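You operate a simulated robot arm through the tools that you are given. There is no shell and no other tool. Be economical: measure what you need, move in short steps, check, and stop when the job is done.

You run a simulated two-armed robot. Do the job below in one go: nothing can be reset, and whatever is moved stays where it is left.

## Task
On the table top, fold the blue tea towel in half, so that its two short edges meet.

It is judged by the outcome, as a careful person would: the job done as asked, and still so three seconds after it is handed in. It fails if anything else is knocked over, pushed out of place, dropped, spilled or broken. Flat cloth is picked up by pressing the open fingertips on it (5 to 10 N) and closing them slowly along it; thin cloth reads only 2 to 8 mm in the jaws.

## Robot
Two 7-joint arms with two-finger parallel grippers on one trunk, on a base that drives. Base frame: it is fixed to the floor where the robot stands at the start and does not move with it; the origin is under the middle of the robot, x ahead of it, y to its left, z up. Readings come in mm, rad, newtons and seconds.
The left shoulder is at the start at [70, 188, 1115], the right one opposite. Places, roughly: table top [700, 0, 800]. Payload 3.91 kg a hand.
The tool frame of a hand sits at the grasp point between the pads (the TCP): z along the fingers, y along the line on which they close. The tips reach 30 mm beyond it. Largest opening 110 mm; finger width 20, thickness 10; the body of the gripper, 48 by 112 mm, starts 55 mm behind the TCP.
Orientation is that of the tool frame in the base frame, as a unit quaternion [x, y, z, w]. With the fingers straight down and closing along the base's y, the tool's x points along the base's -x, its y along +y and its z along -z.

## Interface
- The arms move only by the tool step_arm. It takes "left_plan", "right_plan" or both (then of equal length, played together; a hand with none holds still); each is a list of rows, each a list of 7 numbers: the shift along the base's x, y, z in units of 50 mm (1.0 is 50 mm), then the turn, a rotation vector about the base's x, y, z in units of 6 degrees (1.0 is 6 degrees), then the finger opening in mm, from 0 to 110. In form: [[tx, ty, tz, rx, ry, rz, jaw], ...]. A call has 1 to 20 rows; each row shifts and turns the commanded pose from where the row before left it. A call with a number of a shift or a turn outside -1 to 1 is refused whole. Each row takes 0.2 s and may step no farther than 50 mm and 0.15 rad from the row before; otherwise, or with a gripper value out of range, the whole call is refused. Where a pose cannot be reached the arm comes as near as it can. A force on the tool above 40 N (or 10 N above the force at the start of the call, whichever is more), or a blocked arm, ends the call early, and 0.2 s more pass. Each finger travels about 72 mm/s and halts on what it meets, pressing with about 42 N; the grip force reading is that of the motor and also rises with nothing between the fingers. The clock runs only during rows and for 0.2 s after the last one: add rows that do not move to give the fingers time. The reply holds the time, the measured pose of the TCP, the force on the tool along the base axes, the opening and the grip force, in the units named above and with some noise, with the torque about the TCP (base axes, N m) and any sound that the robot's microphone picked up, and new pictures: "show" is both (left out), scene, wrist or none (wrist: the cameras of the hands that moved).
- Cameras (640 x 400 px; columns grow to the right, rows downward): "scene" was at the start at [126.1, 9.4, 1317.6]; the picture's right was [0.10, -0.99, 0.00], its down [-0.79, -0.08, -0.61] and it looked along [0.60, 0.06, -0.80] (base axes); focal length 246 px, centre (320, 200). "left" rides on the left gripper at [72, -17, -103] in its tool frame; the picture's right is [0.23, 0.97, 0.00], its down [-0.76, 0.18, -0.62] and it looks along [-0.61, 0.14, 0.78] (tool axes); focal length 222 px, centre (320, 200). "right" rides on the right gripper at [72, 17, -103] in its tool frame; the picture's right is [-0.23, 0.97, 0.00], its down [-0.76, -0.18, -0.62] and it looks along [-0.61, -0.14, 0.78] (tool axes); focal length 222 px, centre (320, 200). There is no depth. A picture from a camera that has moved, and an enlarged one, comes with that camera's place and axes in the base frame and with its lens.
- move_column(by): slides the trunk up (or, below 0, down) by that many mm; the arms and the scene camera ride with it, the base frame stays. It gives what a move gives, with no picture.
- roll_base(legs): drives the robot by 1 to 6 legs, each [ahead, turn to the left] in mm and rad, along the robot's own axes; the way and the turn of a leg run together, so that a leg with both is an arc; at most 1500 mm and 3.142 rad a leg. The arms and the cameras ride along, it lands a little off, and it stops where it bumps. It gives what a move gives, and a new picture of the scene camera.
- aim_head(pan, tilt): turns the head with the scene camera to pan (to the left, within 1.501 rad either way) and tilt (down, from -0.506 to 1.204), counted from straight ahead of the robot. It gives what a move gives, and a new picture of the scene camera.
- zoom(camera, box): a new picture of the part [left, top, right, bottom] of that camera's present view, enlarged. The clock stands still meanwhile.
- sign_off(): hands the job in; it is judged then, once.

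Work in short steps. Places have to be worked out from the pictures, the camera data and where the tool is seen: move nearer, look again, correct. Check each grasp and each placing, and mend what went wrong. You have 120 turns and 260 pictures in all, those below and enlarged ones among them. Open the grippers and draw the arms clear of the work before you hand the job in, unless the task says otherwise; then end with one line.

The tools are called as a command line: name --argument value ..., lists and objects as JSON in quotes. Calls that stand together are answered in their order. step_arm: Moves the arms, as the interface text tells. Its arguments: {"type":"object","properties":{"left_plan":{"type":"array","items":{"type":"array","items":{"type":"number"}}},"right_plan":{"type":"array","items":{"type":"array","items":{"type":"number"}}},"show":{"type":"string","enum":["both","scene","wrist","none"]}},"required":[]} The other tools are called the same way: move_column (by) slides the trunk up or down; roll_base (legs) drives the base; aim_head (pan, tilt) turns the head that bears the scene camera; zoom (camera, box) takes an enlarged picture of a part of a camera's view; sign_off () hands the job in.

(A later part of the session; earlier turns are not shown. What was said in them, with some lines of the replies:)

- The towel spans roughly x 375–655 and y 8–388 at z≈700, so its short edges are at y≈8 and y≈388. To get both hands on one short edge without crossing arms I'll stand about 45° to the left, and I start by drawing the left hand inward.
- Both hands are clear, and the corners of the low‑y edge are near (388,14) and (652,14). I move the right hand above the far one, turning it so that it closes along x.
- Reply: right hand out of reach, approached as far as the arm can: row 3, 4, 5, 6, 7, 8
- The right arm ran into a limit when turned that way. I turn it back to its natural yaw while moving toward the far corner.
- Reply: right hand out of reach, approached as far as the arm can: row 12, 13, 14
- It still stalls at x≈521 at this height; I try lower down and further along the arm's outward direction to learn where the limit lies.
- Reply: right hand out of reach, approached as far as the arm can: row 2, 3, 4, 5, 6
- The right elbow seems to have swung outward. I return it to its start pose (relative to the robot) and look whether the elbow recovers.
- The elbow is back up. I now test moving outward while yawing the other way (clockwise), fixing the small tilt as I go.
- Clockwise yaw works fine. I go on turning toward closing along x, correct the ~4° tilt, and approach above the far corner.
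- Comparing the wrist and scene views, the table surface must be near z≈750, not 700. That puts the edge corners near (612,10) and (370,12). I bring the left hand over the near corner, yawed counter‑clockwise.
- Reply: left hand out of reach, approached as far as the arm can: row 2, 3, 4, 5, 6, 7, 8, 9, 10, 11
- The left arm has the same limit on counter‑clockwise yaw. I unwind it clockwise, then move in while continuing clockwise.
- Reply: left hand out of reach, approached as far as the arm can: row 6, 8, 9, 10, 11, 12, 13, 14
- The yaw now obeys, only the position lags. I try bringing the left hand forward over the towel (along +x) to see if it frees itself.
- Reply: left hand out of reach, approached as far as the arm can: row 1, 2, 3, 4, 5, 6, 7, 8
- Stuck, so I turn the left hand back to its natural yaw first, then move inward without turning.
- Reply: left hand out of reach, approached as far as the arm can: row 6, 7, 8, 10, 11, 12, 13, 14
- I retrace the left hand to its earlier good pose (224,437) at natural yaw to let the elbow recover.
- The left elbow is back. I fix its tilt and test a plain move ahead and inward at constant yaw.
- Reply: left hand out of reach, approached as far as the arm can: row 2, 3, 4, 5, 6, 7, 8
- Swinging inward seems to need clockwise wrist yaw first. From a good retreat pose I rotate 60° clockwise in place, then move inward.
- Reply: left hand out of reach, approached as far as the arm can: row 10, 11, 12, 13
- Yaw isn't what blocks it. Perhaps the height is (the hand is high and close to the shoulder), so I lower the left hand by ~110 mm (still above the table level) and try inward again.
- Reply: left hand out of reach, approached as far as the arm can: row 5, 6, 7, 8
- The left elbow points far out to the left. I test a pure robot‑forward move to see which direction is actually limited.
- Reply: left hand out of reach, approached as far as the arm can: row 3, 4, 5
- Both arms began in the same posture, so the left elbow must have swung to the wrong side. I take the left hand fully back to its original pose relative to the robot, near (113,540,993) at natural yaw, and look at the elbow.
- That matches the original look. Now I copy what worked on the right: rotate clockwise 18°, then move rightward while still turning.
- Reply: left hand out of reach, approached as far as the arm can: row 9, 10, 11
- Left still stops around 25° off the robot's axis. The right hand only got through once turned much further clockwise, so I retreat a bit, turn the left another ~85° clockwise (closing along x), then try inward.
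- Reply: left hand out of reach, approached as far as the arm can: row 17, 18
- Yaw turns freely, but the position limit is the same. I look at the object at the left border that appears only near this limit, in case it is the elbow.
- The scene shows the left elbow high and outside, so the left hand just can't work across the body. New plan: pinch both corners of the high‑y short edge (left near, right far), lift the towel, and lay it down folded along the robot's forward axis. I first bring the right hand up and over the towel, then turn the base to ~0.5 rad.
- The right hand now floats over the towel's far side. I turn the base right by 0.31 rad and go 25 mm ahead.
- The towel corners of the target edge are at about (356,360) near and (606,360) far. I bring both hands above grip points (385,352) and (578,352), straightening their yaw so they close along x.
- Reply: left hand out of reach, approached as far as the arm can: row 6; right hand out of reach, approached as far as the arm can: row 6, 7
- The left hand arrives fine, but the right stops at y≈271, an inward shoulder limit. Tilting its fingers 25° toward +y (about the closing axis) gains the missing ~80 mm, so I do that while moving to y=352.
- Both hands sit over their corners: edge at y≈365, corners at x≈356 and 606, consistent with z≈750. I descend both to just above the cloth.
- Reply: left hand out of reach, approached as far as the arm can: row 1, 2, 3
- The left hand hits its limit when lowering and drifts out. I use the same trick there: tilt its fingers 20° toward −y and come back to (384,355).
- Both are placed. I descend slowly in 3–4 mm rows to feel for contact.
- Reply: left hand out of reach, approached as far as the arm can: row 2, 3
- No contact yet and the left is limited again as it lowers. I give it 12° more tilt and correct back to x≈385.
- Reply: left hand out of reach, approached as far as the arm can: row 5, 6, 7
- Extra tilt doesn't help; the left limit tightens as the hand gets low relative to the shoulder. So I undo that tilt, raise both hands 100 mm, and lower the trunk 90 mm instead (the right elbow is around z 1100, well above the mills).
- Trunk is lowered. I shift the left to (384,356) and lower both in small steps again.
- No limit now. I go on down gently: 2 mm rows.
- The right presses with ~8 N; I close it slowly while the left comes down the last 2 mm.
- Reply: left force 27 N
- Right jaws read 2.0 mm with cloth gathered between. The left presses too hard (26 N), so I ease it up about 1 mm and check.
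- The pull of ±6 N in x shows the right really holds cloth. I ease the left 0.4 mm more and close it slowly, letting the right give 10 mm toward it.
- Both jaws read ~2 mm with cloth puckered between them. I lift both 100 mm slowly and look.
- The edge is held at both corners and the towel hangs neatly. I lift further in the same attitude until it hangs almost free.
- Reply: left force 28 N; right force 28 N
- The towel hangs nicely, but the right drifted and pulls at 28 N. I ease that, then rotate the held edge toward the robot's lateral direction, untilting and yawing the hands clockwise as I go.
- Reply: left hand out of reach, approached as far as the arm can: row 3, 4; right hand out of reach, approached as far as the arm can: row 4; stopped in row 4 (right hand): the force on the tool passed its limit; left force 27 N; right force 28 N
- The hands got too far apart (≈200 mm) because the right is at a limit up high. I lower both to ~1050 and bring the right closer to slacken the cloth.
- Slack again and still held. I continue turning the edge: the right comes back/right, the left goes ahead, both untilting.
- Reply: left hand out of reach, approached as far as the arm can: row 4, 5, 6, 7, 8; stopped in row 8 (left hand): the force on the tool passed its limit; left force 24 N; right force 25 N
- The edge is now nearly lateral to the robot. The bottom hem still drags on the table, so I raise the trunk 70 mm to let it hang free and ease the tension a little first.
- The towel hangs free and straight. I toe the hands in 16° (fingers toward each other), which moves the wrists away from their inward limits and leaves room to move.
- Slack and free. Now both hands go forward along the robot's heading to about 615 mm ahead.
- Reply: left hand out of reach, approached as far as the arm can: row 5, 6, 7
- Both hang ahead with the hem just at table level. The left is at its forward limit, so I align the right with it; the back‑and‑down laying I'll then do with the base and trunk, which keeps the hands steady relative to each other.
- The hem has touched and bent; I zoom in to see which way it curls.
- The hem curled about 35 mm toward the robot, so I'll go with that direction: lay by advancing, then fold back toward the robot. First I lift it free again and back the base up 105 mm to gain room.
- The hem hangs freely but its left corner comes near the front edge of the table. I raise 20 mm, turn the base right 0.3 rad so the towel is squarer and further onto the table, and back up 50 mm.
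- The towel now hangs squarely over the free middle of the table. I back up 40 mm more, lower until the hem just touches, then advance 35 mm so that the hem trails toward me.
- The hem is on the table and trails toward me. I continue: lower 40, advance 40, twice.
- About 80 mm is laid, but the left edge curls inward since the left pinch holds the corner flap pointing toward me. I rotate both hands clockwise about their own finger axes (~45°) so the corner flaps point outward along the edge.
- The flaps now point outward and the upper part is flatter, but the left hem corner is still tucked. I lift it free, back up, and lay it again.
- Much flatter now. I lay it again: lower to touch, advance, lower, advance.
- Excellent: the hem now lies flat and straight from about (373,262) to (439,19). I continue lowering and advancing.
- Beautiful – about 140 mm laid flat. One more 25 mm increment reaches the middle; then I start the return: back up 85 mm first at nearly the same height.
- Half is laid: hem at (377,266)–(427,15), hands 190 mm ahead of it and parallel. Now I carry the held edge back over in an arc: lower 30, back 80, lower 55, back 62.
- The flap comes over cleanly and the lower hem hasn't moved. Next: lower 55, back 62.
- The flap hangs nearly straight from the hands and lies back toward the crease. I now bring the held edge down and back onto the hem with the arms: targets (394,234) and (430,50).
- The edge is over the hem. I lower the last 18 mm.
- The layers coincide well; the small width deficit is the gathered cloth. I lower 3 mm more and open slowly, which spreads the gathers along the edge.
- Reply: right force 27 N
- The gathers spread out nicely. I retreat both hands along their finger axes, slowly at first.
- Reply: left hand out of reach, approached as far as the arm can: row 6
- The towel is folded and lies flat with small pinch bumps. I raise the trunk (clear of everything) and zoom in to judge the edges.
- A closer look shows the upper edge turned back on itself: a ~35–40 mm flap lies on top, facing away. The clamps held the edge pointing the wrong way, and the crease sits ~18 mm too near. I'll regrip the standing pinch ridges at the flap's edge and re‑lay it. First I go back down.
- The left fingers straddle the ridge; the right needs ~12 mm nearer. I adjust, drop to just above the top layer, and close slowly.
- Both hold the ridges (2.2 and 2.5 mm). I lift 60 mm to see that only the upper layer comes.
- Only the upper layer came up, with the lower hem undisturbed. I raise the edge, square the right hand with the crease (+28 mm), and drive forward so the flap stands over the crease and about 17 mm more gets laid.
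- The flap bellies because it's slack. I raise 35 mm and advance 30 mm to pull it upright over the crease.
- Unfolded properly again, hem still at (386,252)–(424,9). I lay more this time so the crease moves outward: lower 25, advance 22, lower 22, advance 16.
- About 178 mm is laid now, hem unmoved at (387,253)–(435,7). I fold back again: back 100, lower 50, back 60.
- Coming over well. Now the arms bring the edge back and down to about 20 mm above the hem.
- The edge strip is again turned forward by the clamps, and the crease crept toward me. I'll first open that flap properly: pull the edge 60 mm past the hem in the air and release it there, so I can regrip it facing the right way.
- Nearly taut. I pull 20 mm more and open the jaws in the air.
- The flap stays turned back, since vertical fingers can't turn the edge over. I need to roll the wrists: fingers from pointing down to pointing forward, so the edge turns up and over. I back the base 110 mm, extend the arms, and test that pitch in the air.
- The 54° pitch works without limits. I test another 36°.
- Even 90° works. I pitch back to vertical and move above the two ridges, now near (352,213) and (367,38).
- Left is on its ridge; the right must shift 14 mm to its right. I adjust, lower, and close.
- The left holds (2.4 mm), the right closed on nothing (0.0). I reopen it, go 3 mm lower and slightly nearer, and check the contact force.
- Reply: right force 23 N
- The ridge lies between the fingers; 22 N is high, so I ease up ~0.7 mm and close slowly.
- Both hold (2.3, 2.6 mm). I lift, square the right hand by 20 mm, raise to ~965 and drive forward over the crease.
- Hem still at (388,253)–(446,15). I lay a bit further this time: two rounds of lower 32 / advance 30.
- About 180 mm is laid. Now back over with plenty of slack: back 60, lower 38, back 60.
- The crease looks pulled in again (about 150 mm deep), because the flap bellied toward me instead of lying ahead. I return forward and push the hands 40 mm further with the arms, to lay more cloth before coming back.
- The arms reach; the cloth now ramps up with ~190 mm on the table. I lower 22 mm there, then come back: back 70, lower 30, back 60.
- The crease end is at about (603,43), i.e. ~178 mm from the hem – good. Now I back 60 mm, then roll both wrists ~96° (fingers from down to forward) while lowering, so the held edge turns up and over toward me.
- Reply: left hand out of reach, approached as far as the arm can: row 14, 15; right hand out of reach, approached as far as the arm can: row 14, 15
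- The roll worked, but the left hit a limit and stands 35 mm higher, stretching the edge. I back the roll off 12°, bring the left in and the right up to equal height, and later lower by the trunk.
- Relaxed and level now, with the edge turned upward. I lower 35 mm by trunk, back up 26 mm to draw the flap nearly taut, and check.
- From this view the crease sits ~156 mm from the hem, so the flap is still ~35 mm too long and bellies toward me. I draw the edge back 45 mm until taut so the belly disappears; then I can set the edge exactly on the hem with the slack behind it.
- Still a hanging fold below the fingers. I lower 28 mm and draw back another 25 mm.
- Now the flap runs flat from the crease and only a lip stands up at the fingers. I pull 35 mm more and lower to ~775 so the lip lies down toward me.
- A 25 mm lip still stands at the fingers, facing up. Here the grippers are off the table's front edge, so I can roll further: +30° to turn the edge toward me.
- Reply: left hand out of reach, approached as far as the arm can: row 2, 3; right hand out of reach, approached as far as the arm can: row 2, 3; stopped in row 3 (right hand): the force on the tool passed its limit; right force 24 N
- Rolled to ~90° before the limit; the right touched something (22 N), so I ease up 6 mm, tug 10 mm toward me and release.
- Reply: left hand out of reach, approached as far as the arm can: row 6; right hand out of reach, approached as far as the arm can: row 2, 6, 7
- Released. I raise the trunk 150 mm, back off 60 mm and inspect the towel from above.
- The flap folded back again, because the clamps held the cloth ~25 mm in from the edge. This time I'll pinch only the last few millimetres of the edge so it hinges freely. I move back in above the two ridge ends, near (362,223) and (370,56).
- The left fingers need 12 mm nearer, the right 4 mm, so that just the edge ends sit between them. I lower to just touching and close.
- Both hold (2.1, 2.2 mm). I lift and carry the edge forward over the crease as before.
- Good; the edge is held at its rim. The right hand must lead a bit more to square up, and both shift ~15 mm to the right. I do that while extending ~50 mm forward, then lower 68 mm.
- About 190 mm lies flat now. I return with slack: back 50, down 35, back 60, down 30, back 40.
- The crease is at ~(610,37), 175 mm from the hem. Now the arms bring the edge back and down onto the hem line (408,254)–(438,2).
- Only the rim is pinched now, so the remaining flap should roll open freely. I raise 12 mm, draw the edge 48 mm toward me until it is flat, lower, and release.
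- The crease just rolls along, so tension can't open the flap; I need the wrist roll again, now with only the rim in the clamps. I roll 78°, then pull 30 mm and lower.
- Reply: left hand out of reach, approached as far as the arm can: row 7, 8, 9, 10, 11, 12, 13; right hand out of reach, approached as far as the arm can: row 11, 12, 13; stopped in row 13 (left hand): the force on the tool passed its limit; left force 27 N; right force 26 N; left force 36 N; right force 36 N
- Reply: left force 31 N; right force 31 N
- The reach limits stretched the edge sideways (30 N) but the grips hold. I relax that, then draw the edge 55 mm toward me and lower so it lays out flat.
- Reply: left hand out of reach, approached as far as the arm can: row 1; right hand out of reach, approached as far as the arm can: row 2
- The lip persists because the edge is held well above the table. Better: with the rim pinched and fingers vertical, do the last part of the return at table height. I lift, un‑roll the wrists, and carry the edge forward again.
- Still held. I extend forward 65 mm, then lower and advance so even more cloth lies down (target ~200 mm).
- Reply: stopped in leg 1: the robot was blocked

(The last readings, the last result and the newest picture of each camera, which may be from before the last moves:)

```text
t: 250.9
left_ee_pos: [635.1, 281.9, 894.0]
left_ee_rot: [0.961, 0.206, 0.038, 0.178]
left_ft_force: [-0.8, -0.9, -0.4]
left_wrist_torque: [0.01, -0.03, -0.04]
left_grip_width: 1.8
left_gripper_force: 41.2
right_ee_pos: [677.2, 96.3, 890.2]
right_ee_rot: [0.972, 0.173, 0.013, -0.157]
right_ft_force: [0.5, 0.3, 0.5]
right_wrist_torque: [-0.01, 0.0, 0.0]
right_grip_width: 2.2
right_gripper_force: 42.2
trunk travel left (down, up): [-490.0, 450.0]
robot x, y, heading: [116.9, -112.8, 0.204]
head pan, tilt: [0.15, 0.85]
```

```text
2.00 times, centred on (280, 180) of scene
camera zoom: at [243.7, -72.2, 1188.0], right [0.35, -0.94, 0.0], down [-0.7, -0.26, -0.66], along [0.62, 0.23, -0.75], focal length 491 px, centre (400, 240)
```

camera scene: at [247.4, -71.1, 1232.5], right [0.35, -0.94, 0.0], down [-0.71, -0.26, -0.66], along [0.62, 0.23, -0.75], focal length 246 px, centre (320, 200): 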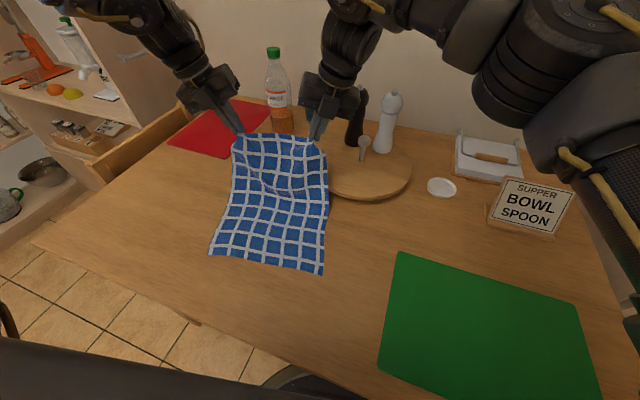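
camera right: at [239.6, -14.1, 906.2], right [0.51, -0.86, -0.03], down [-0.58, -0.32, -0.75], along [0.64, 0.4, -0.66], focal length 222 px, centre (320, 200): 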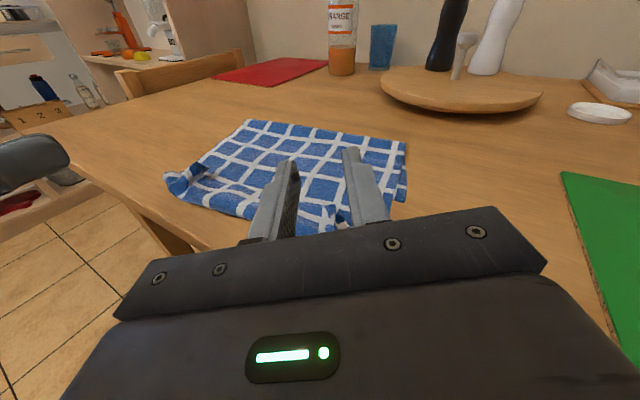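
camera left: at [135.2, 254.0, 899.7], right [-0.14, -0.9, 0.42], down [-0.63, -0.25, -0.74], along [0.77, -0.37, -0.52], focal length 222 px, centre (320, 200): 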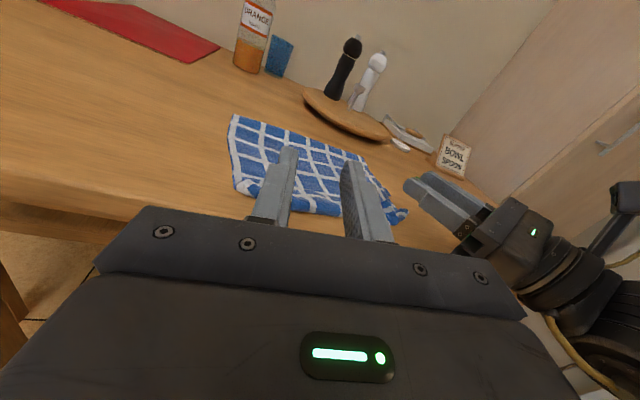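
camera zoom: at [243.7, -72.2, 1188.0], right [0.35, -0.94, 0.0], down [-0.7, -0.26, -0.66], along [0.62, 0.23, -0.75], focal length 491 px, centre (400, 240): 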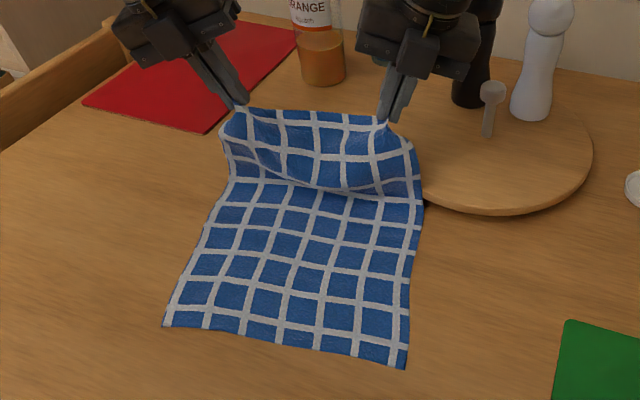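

Now ~210 mm lies flat (the base touched something and stopped, so no further). I return: back 60, down 35, back 50, down 30, back 30.

roll_base --legs '[[-60, 0]]'

move_column --by -35

roll_base --legs '[[-50, 0]]'

move_column --by -30

roll_base --legs '[[-30, 0]]'

zoom --camera "scene" --box '[180, 80, 372, 200]'

```text
t: 251.8
left_ee_pos: [573.8, 267.8, 893.1]
left_ee_rot: [0.961, 0.206, 0.039, 0.179]
left_ft_force: [-0.6, 0.5, 1.0]
left_wrist_torque: [0.02, -0.01, -0.03]
left_grip_width: 1.8
left_gripper_force: 42.4
right_ee_pos: [616.4, 83.4, 891.7]
right_ee_rot: [0.972, 0.174, 0.014, -0.158]
right_ft_force: [-0.4, 0.6, 0.6]
right_wrist_torque: [-0.07, -0.04, 0.03]
right_grip_width: 2.0
right_gripper_force: 42.0
trunk travel left (down, up): [-490.0, 450.0]
robot x, y, heading: [55.4, -124.8, 0.21]
head pan, tilt: [0.15, 0.85]
camera scene: at [182.3, -85.1, 1188.2], right [0.35, -0.94, 0.0], down [-0.7, -0.26, -0.66], along [0.62, 0.23, -0.75], focal length 246 px, centre (320, 200)
```

scene: 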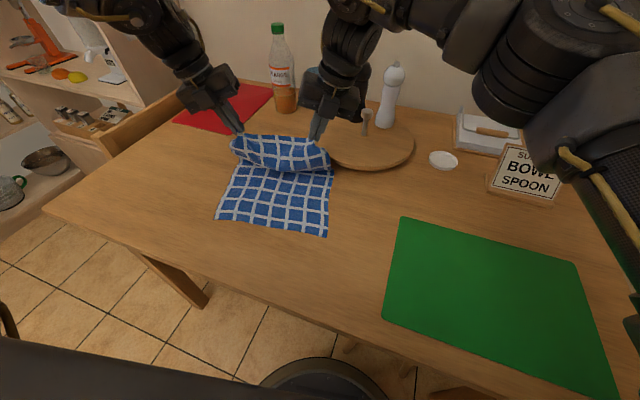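

```text
t: 252.6
left_ee_pos: [575.5, 268.2, 857.2]
left_ee_rot: [0.961, 0.206, 0.039, 0.179]
left_ft_force: [1.2, 0.1, -0.4]
left_wrist_torque: [-0.01, 0.03, -0.05]
left_grip_width: 1.9
left_gripper_force: 42.2
right_ee_pos: [617.5, 83.0, 856.4]
right_ee_rot: [0.972, 0.173, 0.013, -0.158]
right_ft_force: [-0.3, -0.7, 0.3]
right_wrist_torque: [-0.06, 0.0, 0.01]
right_grip_width: 2.2
right_gripper_force: 42.3
trunk travel left (down, up): [-455.0, 485.0]
robot x, y, heading: [58.6, -123.8, 0.207]
head pan, tilt: [0.15, 0.85]
```

```text
t: 253.6
left_ee_pos: [526.0, 257.2, 858.0]
left_ee_rot: [0.961, 0.206, 0.039, 0.179]
left_ft_force: [-0.1, -0.1, -0.1]
left_wrist_torque: [0.04, -0.03, -0.03]
left_grip_width: 1.6
left_gripper_force: 41.3
right_ee_pos: [566.8, 73.3, 855.8]
right_ee_rot: [0.972, 0.174, 0.014, -0.157]
right_ft_force: [0.2, 0.6, 0.3]
right_wrist_torque: [-0.04, -0.09, 0.02]
right_grip_width: 2.0
right_gripper_force: 41.4
trunk travel left (down, up): [-455.0, 485.0]
robot x, y, heading: [11.4, -133.4, 0.209]
head pan, tilt: [0.15, 0.85]
camera scene: at [133.4, -95.3, 1153.2], right [0.35, -0.94, 0.0], down [-0.7, -0.26, -0.66], along [0.62, 0.23, -0.75], focal length 246 px, centre (320, 200)
```

scene: 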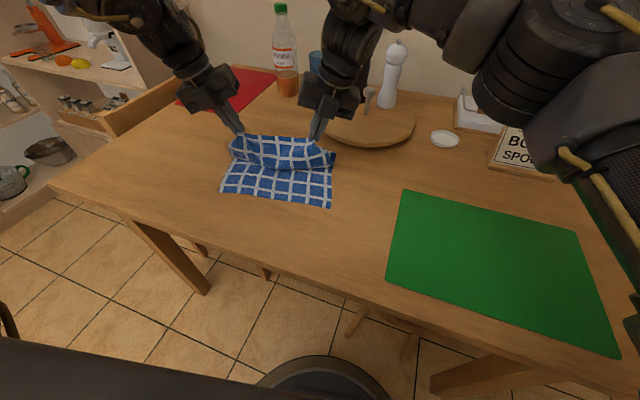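

```text
t: 254.3
left_ee_pos: [526.5, 257.3, 827.4]
left_ee_rot: [0.961, 0.206, 0.038, 0.179]
left_ft_force: [0.1, -0.5, 0.8]
left_wrist_torque: [0.0, -0.01, -0.03]
left_grip_width: 2.0
left_gripper_force: 42.3
right_ee_pos: [568.4, 73.5, 825.8]
right_ee_rot: [0.972, 0.174, 0.013, -0.157]
right_ft_force: [-0.4, -0.7, -0.4]
right_wrist_torque: [-0.02, 0.0, 0.03]
right_grip_width: 2.0
right_gripper_force: 42.3
trunk travel left (down, up): [-425.0, 515.0]
robot x, y, heading: [10.2, -135.5, 0.206]
head pan, tilt: [0.15, 0.85]
```

```text
t: 255.2
left_ee_pos: [496.7, 252.3, 827.9]
left_ee_rot: [0.962, 0.205, 0.039, 0.179]
left_ft_force: [0.5, 0.2, 0.8]
left_wrist_torque: [0.0, -0.03, -0.02]
left_grip_width: 2.0
left_gripper_force: 41.7
right_ee_pos: [538.7, 67.9, 825.9]
right_ee_rot: [0.972, 0.174, 0.014, -0.158]
right_ft_force: [-0.7, 0.2, -0.3]
right_wrist_torque: [-0.02, -0.05, 0.01]
right_grip_width: 2.3
right_gripper_force: 41.3
trunk travel left (down, up): [-425.0, 515.0]
robot x, y, heading: [-16.2, -140.8, 0.211]
head pan, tilt: [0.15, 0.85]
camera scene: at [104.8, -101.2, 1123.1], right [0.35, -0.94, 0.0], down [-0.7, -0.26, -0.66], along [0.62, 0.23, -0.75], focal length 246 px, centre (320, 200)
```

scene: 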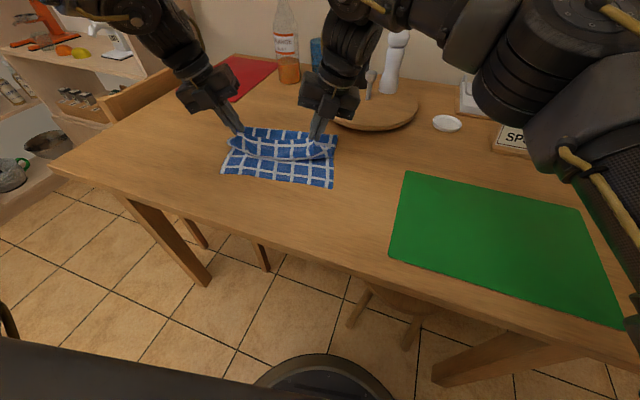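

```text
3.33 times, centred on (276, 140) of scene
camera zoom: at [104.8, -101.2, 1123.1], right [0.35, -0.94, 0.0], down [-0.7, -0.26, -0.66], along [0.62, 0.23, -0.75], focal length 819 px, centre (467, 400)
```

zoom: 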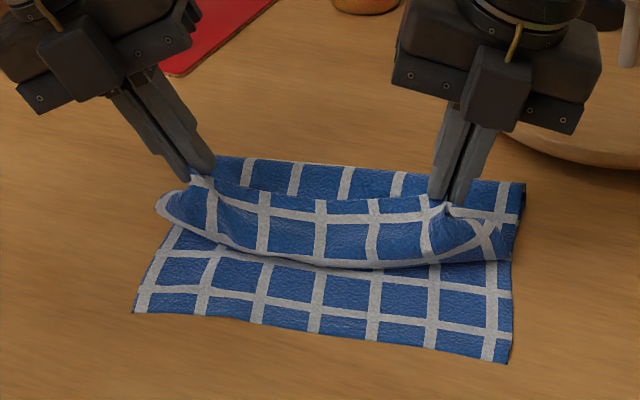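

Now the lower half is ~190 mm deep, so pulling the edge to the hem will balance it. I first lower the hands to table height here, then slide the edge back low to the hem at (408,249)–(451,0).

step_arm --left_plan '[[0, 0, -0.27, 0, 0, 0, 0], [0, 0, -0.27, 0, 0, 0, 0], [0, 0, -0.26, 0, 0, 0, 0], [-0.143, -0.062, 0, 0, 0, 0, 0], [-0.143, -0.062, 0, 0, 0, 0, 0], [-0.143, -0.062, 0, 0, 0, 0, 0], [-0.143, -0.062, 0, 0, 0, 0, 0], [-0.143, -0.062, 0, 0, 0, 0, 0], [-0.143, -0.062, 0, 0, 0, 0, 0], [-0.143, -0.062, 0, 0, 0, 0, 0], [-0.143, -0.062, 0, 0, 0, 0, 0], [-0.143, -0.062, 0, 0, 0, 0, 0], [-0.143, -0.062, 0, 0, 0, 0, 0], [-0.143, -0.062, 0, 0, 0, 0, 0], [-0.143, -0.062, 0, 0, 0, 0, 0], [0, 0, 0, 0, 0, 0, 0]]' --right_plan '[[0, 0, -0.27, 0, 0, 0, 0], [0, 0, -0.27, 0, 0, 0, 0], [0, 0, -0.22, 0, 0, 0, 0], [-0.16, -0.058, 0, 0, 0, 0, 0], [-0.16, -0.058, 0, 0, 0, 0, 0], [-0.16, -0.058, 0, 0, 0, 0, 0], [-0.16, -0.058, 0, 0, 0, 0, 0], [-0.16, -0.058, 0, 0, 0, 0, 0], [-0.16, -0.058, 0, 0, 0, 0, 0], [-0.16, -0.058, 0, 0, 0, 0, 0], [-0.16, -0.058, 0, 0, 0, 0, 0], [-0.16, -0.058, 0, 0, 0, 0, 0], [-0.16, -0.058, 0, 0, 0, 0, 0], [-0.16, -0.058, 0, 0, 0, 0, 0], [-0.16, -0.058, 0, 0, 0, 0, 0], [0, 0, 0, 0, 0, 0, 0]]' --show "none"

zoom --camera "scene" --box '[180, 80, 372, 200]'

zoom --camera "right" --box '[120, 40, 440, 240]'

```text
t: 258.6
left_ee_pos: [412.4, 215.6, 785.9]
left_ee_rot: [0.961, 0.206, 0.038, 0.178]
left_ft_force: [0.2, 0.0, 1.0]
left_wrist_torque: [-0.01, -0.05, -0.05]
left_grip_width: 1.6
left_gripper_force: 41.6
right_ee_pos: [443.6, 32.7, 786.5]
right_ee_rot: [0.972, 0.174, 0.013, -0.157]
right_ft_force: [-0.2, 0.6, 0.5]
right_wrist_torque: [0.02, -0.02, -0.01]
right_grip_width: 1.9
right_gripper_force: 42.1
trunk travel left (down, up): [-425.0, 515.0]
robot x, y, heading: [-16.4, -141.0, 0.203]
head pan, tilt: [0.15, 0.85]
```

```text
3.33 times, centred on (276, 140) of scene
camera zoom: at [106.2, -100.9, 1122.9], right [0.35, -0.94, 0.0], down [-0.7, -0.26, -0.66], along [0.62, 0.23, -0.75], focal length 819 px, centre (467, 400)
```

zoom: 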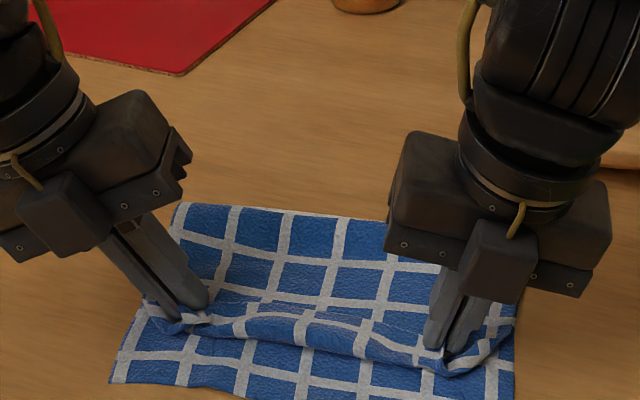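

```text
2.00 times, centred on (280, 140) of right
camera zoom: at [521.0, 9.3, 887.7], right [0.12, -0.94, -0.31], down [-0.76, -0.29, 0.59], along [-0.64, 0.17, -0.75], focal length 444 px, centre (400, 320)
```

zoom: 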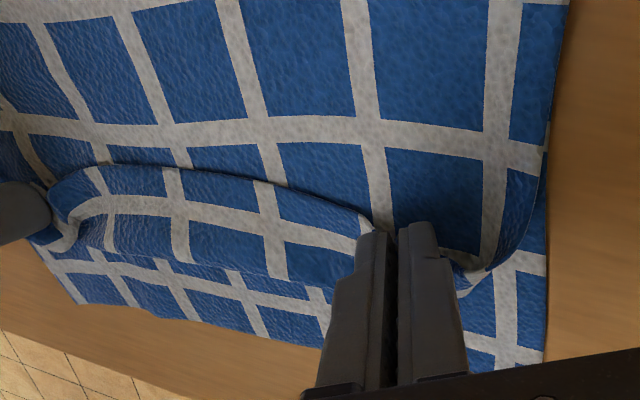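

The lower hem slid along a bit; now only the ~35 mm flap needs rolling open (it would then end ~15 mm from the hem). I'll pin the towel with the left hand while the right pulls its part of the flap open. First the left releases and presses on the towel behind the flap.

step_arm --left_plan '[[0, 0, 0, 0, 0, 0, 8], [0, 0, 0, 0, 0, 0, 14], [-0.03, 0.1, 0.4, 0, 0, 0, 14], [-0.04, 0.15, 0.5, 0, 0, 0, 0], [0.35, -0.35, 0, 0, 0, 0, 0], [0.4, -0.4, 0, 0, 0, 0, 0], [0, 0, -0.45, 0, 0, 0, 0], [0, 0, -0.4, 0, 0, 0, 0], [0, 0, -0.06, 0, 0, 0, 0], [0, 0, -0.04, 0, 0, 0, 0], [0, 0, 0, 0, 0, 0, 0]]' --show "none"

zoom --camera "scene" --box '[180, 90, 372, 210]'

```text
t: 260.9
left_ee_pos: [447.3, 190.1, 785.0]
left_ee_rot: [0.961, 0.205, 0.04, 0.178]
left_ft_force: [0.4, -0.8, 3.5]
left_wrist_torque: [-0.05, 0.04, 0.02]
left_grip_width: 2.1
left_gripper_force: 41.5
right_ee_pos: [443.3, 31.4, 787.0]
right_ee_rot: [0.972, 0.175, 0.014, -0.158]
right_ft_force: [0.6, -0.2, 0.6]
right_wrist_torque: [0.0, -0.03, -0.01]
right_grip_width: 2.4
right_gripper_force: 42.5
trunk travel left (down, up): [-425.0, 515.0]
robot x, y, heading: [-17.5, -138.8, 0.209]
head pan, tilt: [0.15, 0.85]
```

```text
3.33 times, centred on (276, 150) of scene
camera zoom: at [105.8, -101.3, 1123.0], right [0.35, -0.94, 0.0], down [-0.7, -0.26, -0.66], along [0.62, 0.23, -0.75], focal length 819 px, centre (467, 367)
```

zoom: 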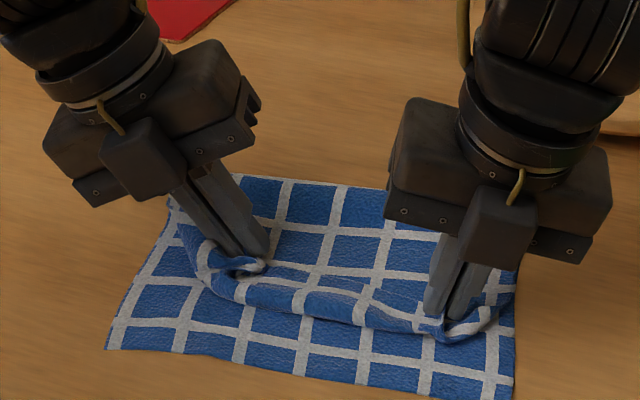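

The left jaws caught the cloth again (2.1 mm). I open it wide, lift clear, then close and pin further back on flat cloth, around (480,190).

step_arm --left_plan '[[-0.4, 0.3, 0.05, 0, 0, 0, 2], [-0.3, 0.2, 0, 0, 0, 0, 30], [0, 0, 0, 0, 0, 0, 55], [0, 0, 0, 0, 0, 0, 60], [0, 0, 0.3, 0, 0, 0, 60], [0, 0.1, 0.7, 0, 0, 0, 60], [0.5, -0.1, 0, 0, 0, 0, 30], [0.8, -0.2, 0, 0, 0, 0, 0], [0.5, -0.2, 0, 0, 0, 0, 0], [0, 0, -0.5, 0, 0, 0, 0], [0, 0, -0.4, 0, 0, 0, 0], [0, 0, -0.14, 0, 0, 0, 0], [0, 0, -0.06, 0, 0, 0, 0], [0, 0, 0, 0, 0, 0, 0]]' --show "none"

zoom --camera "scene" --box '[180, 90, 372, 210]'

```text
t: 263.9
left_ee_pos: [502.2, 194.5, 783.3]
left_ee_rot: [0.961, 0.205, 0.041, 0.179]
left_ft_force: [0.4, 0.3, 8.8]
left_wrist_torque: [-0.05, -0.03, 0.01]
left_grip_width: 0.0
left_gripper_force: 37.6
right_ee_pos: [444.4, 32.1, 787.8]
right_ee_rot: [0.972, 0.174, 0.014, -0.157]
right_ft_force: [0.4, 0.0, 0.0]
right_wrist_torque: [-0.01, -0.05, 0.04]
right_grip_width: 2.0
right_gripper_force: 42.2
trunk travel left (down, up): [-425.0, 515.0]
robot x, y, heading: [-19.1, -144.2, 0.207]
head pan, tilt: [0.15, 0.85]
```

```text
3.33 times, centred on (276, 150) of scene
camera zoom: at [105.3, -101.5, 1123.2], right [0.35, -0.94, 0.0], down [-0.7, -0.26, -0.66], along [0.62, 0.23, -0.75], focal length 819 px, centre (467, 367)
```

zoom: 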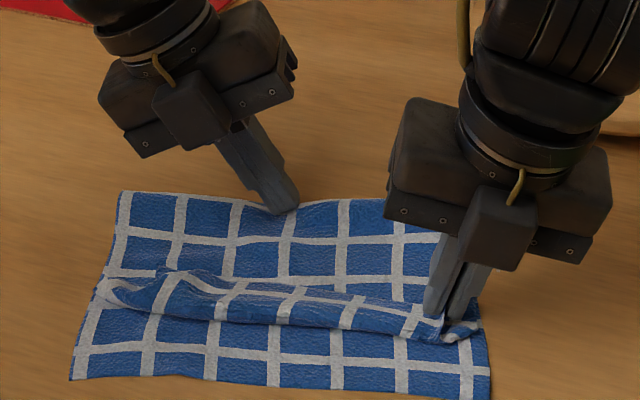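

Pinned (9 N). Now the right pulls its part of the edge ~65 mm toward the hem, low over the cloth.

step_arm --right_plan '[[-0.1, -0.03, 0.1, 0, 0, 0, 0], [-0.19, -0.055, 0.04, 0, 0, 0, 0], [-0.19, -0.055, 0, 0, 0, 0, 0], [-0.19, -0.055, 0, 0, 0, 0, 0], [-0.19, -0.055, 0, 0, 0, 0, 0], [-0.19, -0.055, 0, 0, 0, 0, 0], [-0.19, -0.055, -0.05, 0, 0, 0, 0], [0, 0, 0, 0, 0, 0, 0]]' --show "none"

zoom --camera "scene" --box '[180, 90, 372, 210]'

```text
t: 265.8
left_ee_pos: [500.0, 195.2, 782.1]
left_ee_rot: [0.961, 0.206, 0.039, 0.179]
left_ft_force: [-0.9, -1.3, 15.1]
left_wrist_torque: [-0.1, 0.05, 0.0]
left_grip_width: 0.0
left_gripper_force: 38.3
right_ee_pos: [381.5, 13.4, 793.5]
right_ee_rot: [0.972, 0.174, 0.015, -0.158]
right_ft_force: [3.3, 3.8, 0.1]
right_wrist_torque: [0.09, -0.08, -0.04]
right_grip_width: 2.0
right_gripper_force: 41.5
trunk travel left (down, up): [-425.0, 515.0]
robot x, y, heading: [-16.4, -139.6, 0.21]
head pan, tilt: [0.15, 0.85]
```

```text
3.33 times, centred on (276, 150) of scene
camera zoom: at [104.9, -101.7, 1123.2], right [0.35, -0.94, 0.0], down [-0.7, -0.26, -0.66], along [0.62, 0.23, -0.75], focal length 819 px, centre (467, 367)
```

zoom: 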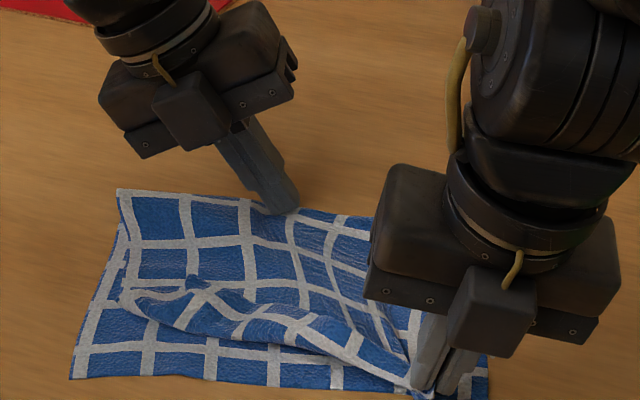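

It worked – tension built up and the right part of the flap rolled open to the hem. I release the right, use it to pin the right side, and bring the left over its ridge near (402,205).

step_arm --right_plan '[[0, 0, 0, 0, 0, 0, 30], [0, 0, 0, 0, 0, 0, 60], [0, 0, 0.3, 0, 0, 0, 60], [0, -0.1, 0.6, 0, 0, 0, 60], [0.9, 0.2, 0, 0, 0, 0, 20], [0.9, 0.4, 0, 0, 0, 0, 0], [0.2, 0.3, -0.5, 0, 0, 0, 0], [0, 0, -0.45, 0, 0, 0, 0], [0, 0, -0.1, 0, 0, 0, 0], [0, 0, -0.04, 0, 0, 0, 0], [0, 0, 0, 0, 0, 0, 0], [0, 0, 0, 0, 0, 0, 0], [0, 0, 0, 0, 0, 0, 0], [0, 0, 0, 0, 0, 0, 0], [0, 0, 0, 0, 0, 0, 0], [0, 0, 0, 0, 0, 0, 0], [0, 0, 0, 0, 0, 0, 0]]' --left_plan '[[0, 0, 0, 0, 0, 0, 0], [0, 0, 0, 0, 0, 0, 0], [0, 0, 0, 0, 0, 0, 0], [0, 0, 0, 0, 0, 0, 0], [0, 0, 0, 0, 0, 0, 0], [0, 0, 0, 0, 0, 0, 0], [0, 0, 0, 0, 0, 0, 0], [0, 0, 0, 0, 0, 0, 0], [0, 0, 0, 0, 0, 0, 0], [0, 0, 0, 0, 0, 0, 0], [0, 0, 0.4, 0, 0, 0, 0], [-0.5, 0, 0.5, 0, 0, 0, 10], [-0.8, 0.2, 0, 0, 0, 0, 36], [-0.7, 0.2, 0, 0, 0, 0, 36], [0, 0, -0.4, 0, 0, 0, 36], [0, 0, 0, 0, 0, 0, 36], [0, 0, 0, 0, 0, 0, 36]]' --show "none"

zoom --camera "scene" --box '[180, 90, 372, 210]'

```text
t: 269.4
left_ee_pos: [402.3, 215.0, 805.6]
left_ee_rot: [0.961, 0.206, 0.04, 0.178]
left_ft_force: [0.5, -0.1, -0.6]
left_wrist_torque: [0.01, -0.01, 0.03]
left_grip_width: 36.0
left_gripper_force: 0.2
right_ee_pos: [481.6, 52.9, 784.0]
right_ee_rot: [0.972, 0.174, 0.013, -0.158]
right_ft_force: [-0.7, -0.1, 10.5]
right_wrist_torque: [-0.03, 0.05, 0.0]
right_grip_width: 0.2
right_gripper_force: 37.6
trunk travel left (down, up): [-425.0, 515.0]
robot x, y, heading: [-16.0, -140.6, 0.209]
head pan, tilt: [0.15, 0.85]
```

```text
3.33 times, centred on (276, 150) of scene
camera zoom: at [105.1, -101.4, 1123.1], right [0.35, -0.94, 0.0], down [-0.7, -0.26, -0.66], along [0.62, 0.23, -0.75], focal length 819 px, centre (467, 367)
```

zoom: 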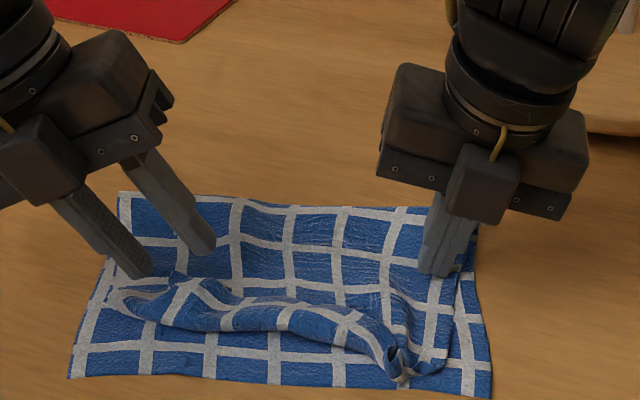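

Left is over its ridge and the right pins with 10 N. I lower, close, and pull the left part ~70 mm toward its hem corner, then look.

step_arm --left_plan '[[0, 0, -0.2, 0, 0, 0, 36], [0, 0, -0.14, 0, 0, 0, 36], [0, 0, 0, 0, 0, 0, 28], [0, 0, 0, 0, 0, 0, 20], [0, 0, 0, 0, 0, 0, 12], [0, 0, 0, 0, 0, 0, 4], [0, 0, 0, 0, 0, 0, 0], [0, 0, 0, 0, 0, 0, 0], [-0.1, 0, 0.1, 0, 0, 0, 0], [-0.2, -0.02, 0.05, 0, 0, 0, 0], [-0.2, -0.02, 0, 0, 0, 0, 0], [-0.2, -0.02, 0, 0, 0, 0, 0], [-0.2, -0.02, 0, 0, 0, 0, 0], [-0.2, -0.02, 0, 0, 0, 0, 0], [-0.2, -0.02, 0, 0, 0, 0, 0], [-0.1, 0, -0.05, 0, 0, 0, 0], [0, 0, 0, 0, 0, 0, 0]]' --show "none"

zoom --camera "scene" --box '[180, 90, 372, 210]'

```text
t: 272.9
left_ee_pos: [330.2, 208.4, 795.8]
left_ee_rot: [0.961, 0.206, 0.039, 0.179]
left_ft_force: [-0.1, -0.1, 0.3]
left_wrist_torque: [0.04, 0.01, -0.02]
left_grip_width: 2.1
left_gripper_force: 41.7
right_ee_pos: [480.0, 53.8, 785.1]
right_ee_rot: [0.972, 0.175, 0.013, -0.157]
right_ft_force: [-0.4, 0.1, 11.4]
right_wrist_torque: [-0.04, 0.09, 0.03]
right_grip_width: 0.1
right_gripper_force: 37.6
trunk travel left (down, up): [-425.0, 515.0]
robot x, y, heading: [-17.8, -141.0, 0.208]
head pan, tilt: [0.15, 0.85]
```

```text
3.33 times, centred on (276, 150) of scene
camera zoom: at [105.0, -101.4, 1123.1], right [0.35, -0.94, 0.0], down [-0.7, -0.26, -0.66], along [0.62, 0.23, -0.75], focal length 819 px, centre (467, 367)
```

zoom: 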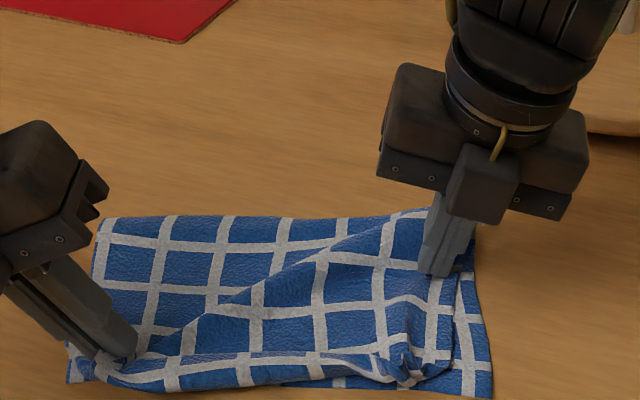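

The whole upper edge now lies along the hem. I open the left wide, lift both hands away, raise the trunk and inspect.

step_arm --left_plan '[[0, 0, -0.1, 0, 0, 0, 0], [0, 0, 0, 0, 0, 0, 25], [0, 0, 0, 0, 0, 0, 45], [0, 0, 0.2, 0, 0, 0, 50], [-0.03, 0.15, 0.6, 0, 0, 0, 50], [-0.05, 0.25, 0.8, 0, 0, 0, 50], [-0.05, 0.25, 0.8, 0, 0, 0, 50]]' --right_plan '[[0, 0, 0, 0, 0, 0, 0], [0, 0, 0, 0, 0, 0, 0], [0, 0, 0, 0, 0, 0, 0], [0, 0, 0.4, 0, 0, 0, 0], [0, -0.1, 0.6, 0, 0, 0, 0], [0, -0.2, 0.8, 0, 0, 0, 0], [0, -0.2, 0.8, 0, 0, 0, 0]]' --show "none"

move_column --by 120

zoom --camera "scene" --box '[180, 110, 372, 230]'

zoom --camera "right" --box '[120, 0, 480, 225]'

```text
t: 274.6
left_ee_pos: [323.4, 240.5, 910.3]
left_ee_rot: [0.961, 0.205, 0.038, 0.179]
left_ft_force: [-0.6, 0.1, -0.6]
left_wrist_torque: [-0.01, 0.0, 0.02]
left_grip_width: 49.8
left_gripper_force: 0.1
right_ee_pos: [479.0, 28.6, 913.2]
right_ee_rot: [0.972, 0.174, 0.013, -0.158]
right_ft_force: [-0.2, -0.6, 0.6]
right_wrist_torque: [0.03, -0.03, 0.03]
right_grip_width: 0.0
right_gripper_force: 38.4
trunk travel left (down, up): [-425.0, 515.0]
robot x, y, heading: [-18.2, -140.4, 0.211]
head pan, tilt: [0.15, 0.85]
```

```text
t: 276.1
left_ee_pos: [324.9, 240.9, 1029.7]
left_ee_rot: [0.961, 0.206, 0.039, 0.179]
left_ft_force: [0.0, -0.2, -0.1]
left_wrist_torque: [0.02, -0.01, -0.01]
left_grip_width: 49.9
left_gripper_force: 0.0
right_ee_pos: [481.1, 28.5, 1032.3]
right_ee_rot: [0.972, 0.174, 0.013, -0.158]
right_ft_force: [0.0, -0.2, 0.4]
right_wrist_torque: [-0.01, 0.01, -0.01]
right_grip_width: 0.1
right_gripper_force: 37.3
trunk travel left (down, up): [-545.0, 395.0]
robot x, y, heading: [-18.2, -140.5, 0.207]
head pan, tilt: [0.15, 0.85]
```

```text
3.33 times, centred on (276, 170) of scene
camera zoom: at [106.2, -100.9, 1242.9], right [0.35, -0.94, 0.0], down [-0.7, -0.26, -0.66], along [0.62, 0.23, -0.75], focal length 819 px, centre (467, 300)
```

zoom: 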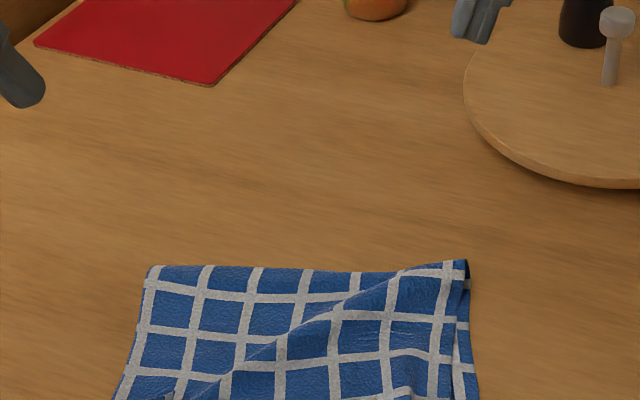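

```text
1.78 times, centred on (300, 112) of right
camera zoom: at [558.3, 5.5, 1132.6], right [0.12, -0.94, -0.31], down [-0.76, -0.29, 0.59], along [-0.64, 0.17, -0.75], focal length 395 px, centre (356, 356)
```

zoom: 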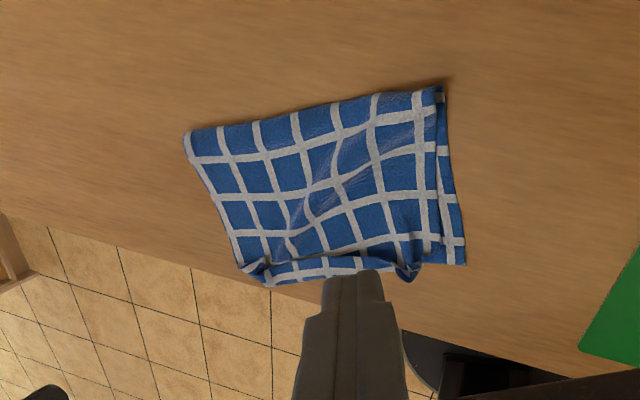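

It looks nearly right; I look at the near edge closely.

zoom --camera "scene" --box '[190, 180, 350, 280]'

```text
4.00 times, centred on (270, 230) of scene
camera zoom: at [106.2, -100.9, 1242.9], right [0.35, -0.94, 0.0], down [-0.7, -0.26, -0.66], along [0.62, 0.23, -0.75], focal length 982 px, centre (520, 80)
```

zoom: 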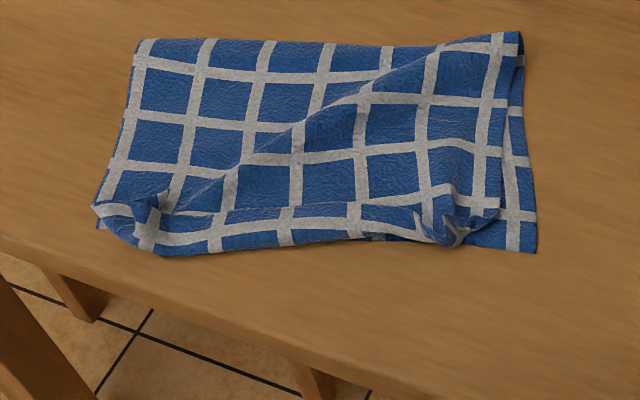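

Edges now lie within ~20 mm along the hem; only the upper right corner is ~25 mm short with a diagonal wrinkle. I make one gentle correction: grip the right ridge, draw it ~25 mm toward its hem corner, and release.

move_column --by -120

step_arm --right_plan '[[-0.6, 0.06, -0.6, 0, 0, 0, 36], [-0.6, 0.06, -0.6, 0, 0, 0, 36], [-0.6, 0.05, -0.6, 0, 0, 0, 36], [-0.08, 0, -0.45, 0, 0, 0, 36], [0, 0, -0.24, 0, 0, 0, 36], [0, 0, 0, 0, 0, 0, 28], [0, 0, 0, 0, 0, 0, 20], [0, 0, 0, 0, 0, 0, 12], [0, 0, 0, 0, 0, 0, 4], [0, 0, 0, 0, 0, 0, 0], [0, 0, 0, 0, 0, 0, 0], [0, -0.2, 0.06, 0, 0, 0, 0], [-0.08, -0.2, 0, 0, 0, 0, 0], [-0.08, -0.12, -0.04, 0, 0, 0, 0], [0, 0, 0, 0, 0, 0, 0]]' --show "none"

zoom --camera "scene" --box '[180, 100, 372, 220]'

```text
t: 277.6
left_ee_pos: [324.8, 240.0, 910.5]
left_ee_rot: [0.961, 0.206, 0.038, 0.179]
left_ft_force: [1.2, 0.4, -0.3]
left_wrist_torque: [0.01, 0.0, -0.01]
left_grip_width: 50.2
left_gripper_force: 0.1
right_ee_pos: [479.9, 27.5, 912.6]
right_ee_rot: [0.972, 0.175, 0.013, -0.157]
right_ft_force: [0.3, 0.3, -0.4]
right_wrist_torque: [0.02, 0.0, 0.0]
right_grip_width: 0.1
right_gripper_force: 37.0
trunk travel left (down, up): [-425.0, 515.0]
robot x, y, heading: [-16.9, -141.0, 0.207]
head pan, tilt: [0.15, 0.85]
```

```text
t: 280.8
left_ee_pos: [324.6, 240.4, 909.9]
left_ee_rot: [0.961, 0.207, 0.038, 0.179]
left_ft_force: [0.0, 0.2, 0.7]
left_wrist_torque: [0.01, -0.05, -0.03]
left_grip_width: 49.8
left_gripper_force: 0.0
right_ee_pos: [378.5, 12.8, 788.6]
right_ee_rot: [0.972, 0.173, 0.013, -0.158]
right_ft_force: [0.0, 0.9, -0.1]
right_wrist_torque: [-0.01, -0.01, -0.02]
right_grip_width: 2.0
right_gripper_force: 41.7
trunk travel left (down, up): [-425.0, 515.0]
robot x, y, heading: [-18.7, -141.3, 0.207]
head pan, tilt: [0.15, 0.85]
```

```text
3.33 times, centred on (276, 160) of scene
camera zoom: at [106.0, -100.9, 1123.0], right [0.35, -0.94, 0.0], down [-0.7, -0.26, -0.66], along [0.62, 0.23, -0.75], focal length 819 px, centre (467, 333)
```

zoom: 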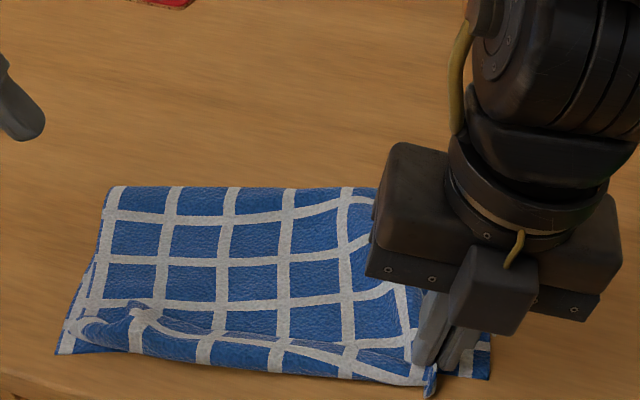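

That smoothed the diagonal wrinkle and brought the right corner to the hem. I open the right wide, lift away, and raise both arms clear.

step_arm --right_plan '[[0, 0, 0, 0, 0, 0, 20], [0, 0, 0, 0, 0, 0, 40], [0, 0, 0, 0, 0, 0, 50], [0, 0, 0.25, 0, 0, 0, 50], [0.03, -0.15, 0.5, 0, 0, 0, 50], [0.05, -0.25, 0.8, 0, 0, 0, 50], [0.05, -0.25, 0.8, 0, 0, 0, 50], [0, -0.5, 0.5, 0, 0, 0, 50], [0, -0.8, 0, 0, 0, 0, 50]]' --show "none"

move_column --by 150

roll_base --legs '[[-120, 0]]'

zoom --camera "scene" --box '[190, 110, 350, 210]'

```text
t: 282.8
left_ee_pos: [324.6, 238.1, 910.6]
left_ee_rot: [0.962, 0.205, 0.039, 0.177]
left_ft_force: [-0.4, 0.3, 0.0]
left_wrist_torque: [0.0, -0.03, 0.02]
left_grip_width: 50.3
left_gripper_force: 0.1
right_ee_pos: [385.4, -90.3, 931.3]
right_ee_rot: [0.972, 0.174, 0.013, -0.159]
right_ft_force: [0.0, 0.2, 0.1]
right_wrist_torque: [0.06, 0.01, 0.0]
right_grip_width: 50.0
right_gripper_force: 0.2
trunk travel left (down, up): [-425.0, 515.0]
robot x, y, heading: [-19.9, -141.8, 0.211]
head pan, tilt: [0.15, 0.85]
```

```text
t: 284.5
left_ee_pos: [324.5, 240.0, 1059.3]
left_ee_rot: [0.961, 0.206, 0.038, 0.179]
left_ft_force: [0.0, 0.2, 0.0]
left_wrist_torque: [0.02, 0.0, -0.01]
left_grip_width: 50.4
left_gripper_force: 0.0
right_ee_pos: [385.4, -88.4, 1080.7]
right_ee_rot: [0.972, 0.174, 0.014, -0.158]
right_ft_force: [-0.5, -0.1, 0.4]
right_wrist_torque: [0.0, 0.0, 0.0]
right_grip_width: 49.9
right_gripper_force: 0.0
trunk travel left (down, up): [-575.0, 365.0]
robot x, y, heading: [-19.0, -140.0, 0.214]
head pan, tilt: [0.15, 0.85]
```

```text
t: 285.7
left_ee_pos: [209.3, 216.9, 1058.5]
left_ee_rot: [0.961, 0.207, 0.038, 0.178]
left_ft_force: [-0.8, 0.0, 0.6]
left_wrist_torque: [0.02, -0.03, 0.03]
left_grip_width: 50.0
left_gripper_force: 0.0
right_ee_pos: [270.4, -112.1, 1081.8]
right_ee_rot: [0.972, 0.175, 0.014, -0.158]
right_ft_force: [0.1, 0.6, -0.5]
right_wrist_torque: [-0.02, 0.0, -0.03]
right_grip_width: 50.1
right_gripper_force: 0.0
trunk travel left (down, up): [-575.0, 365.0]
robot x, y, heading: [-130.5, -165.3, 0.211]
head pan, tilt: [0.15, 0.85]
camera scene: at [-8.6, -125.0, 1272.9], right [0.35, -0.94, 0.0], down [-0.7, -0.26, -0.66], along [0.62, 0.23, -0.75], focal length 246 px, centre (320, 200)
```

scene: 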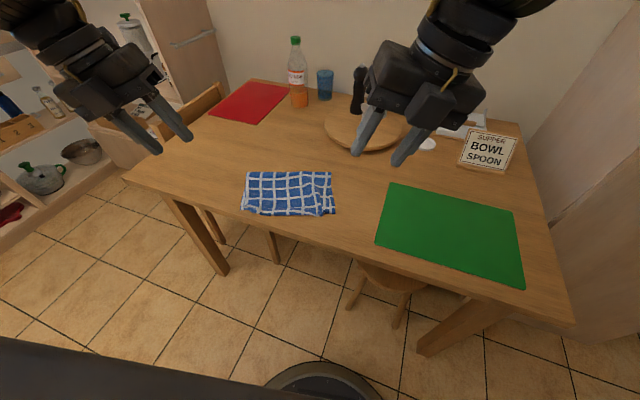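

```text
4.00 times, centred on (270, 160) of scene
camera zoom: at [-8.6, -125.0, 1272.9], right [0.35, -0.94, 0.0], down [-0.7, -0.26, -0.66], along [0.62, 0.23, -0.75], focal length 982 px, centre (520, 360)
```

zoom: 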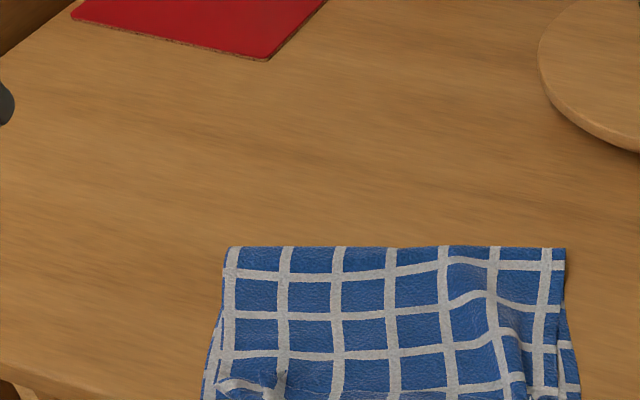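

The towel is folded in half with its short edges together, everything else is where it was, the grippers are open and the arms are clear. I hand it in.

sign_off

```text
The job is handed in.
```

The blue tea towel is folded in half, but the fold is not perfect. In the last close view of the near edge, the upper short edge lay up to about 20 mm off the lower one, with a small turned-back strip and slight wrinkling. I then pulled the right corner closer to its hem corner. The towel now sits nearer the front of the table and slightly turned. In the last picture nothing else looks moved, though the base bumped something once while driving forward.
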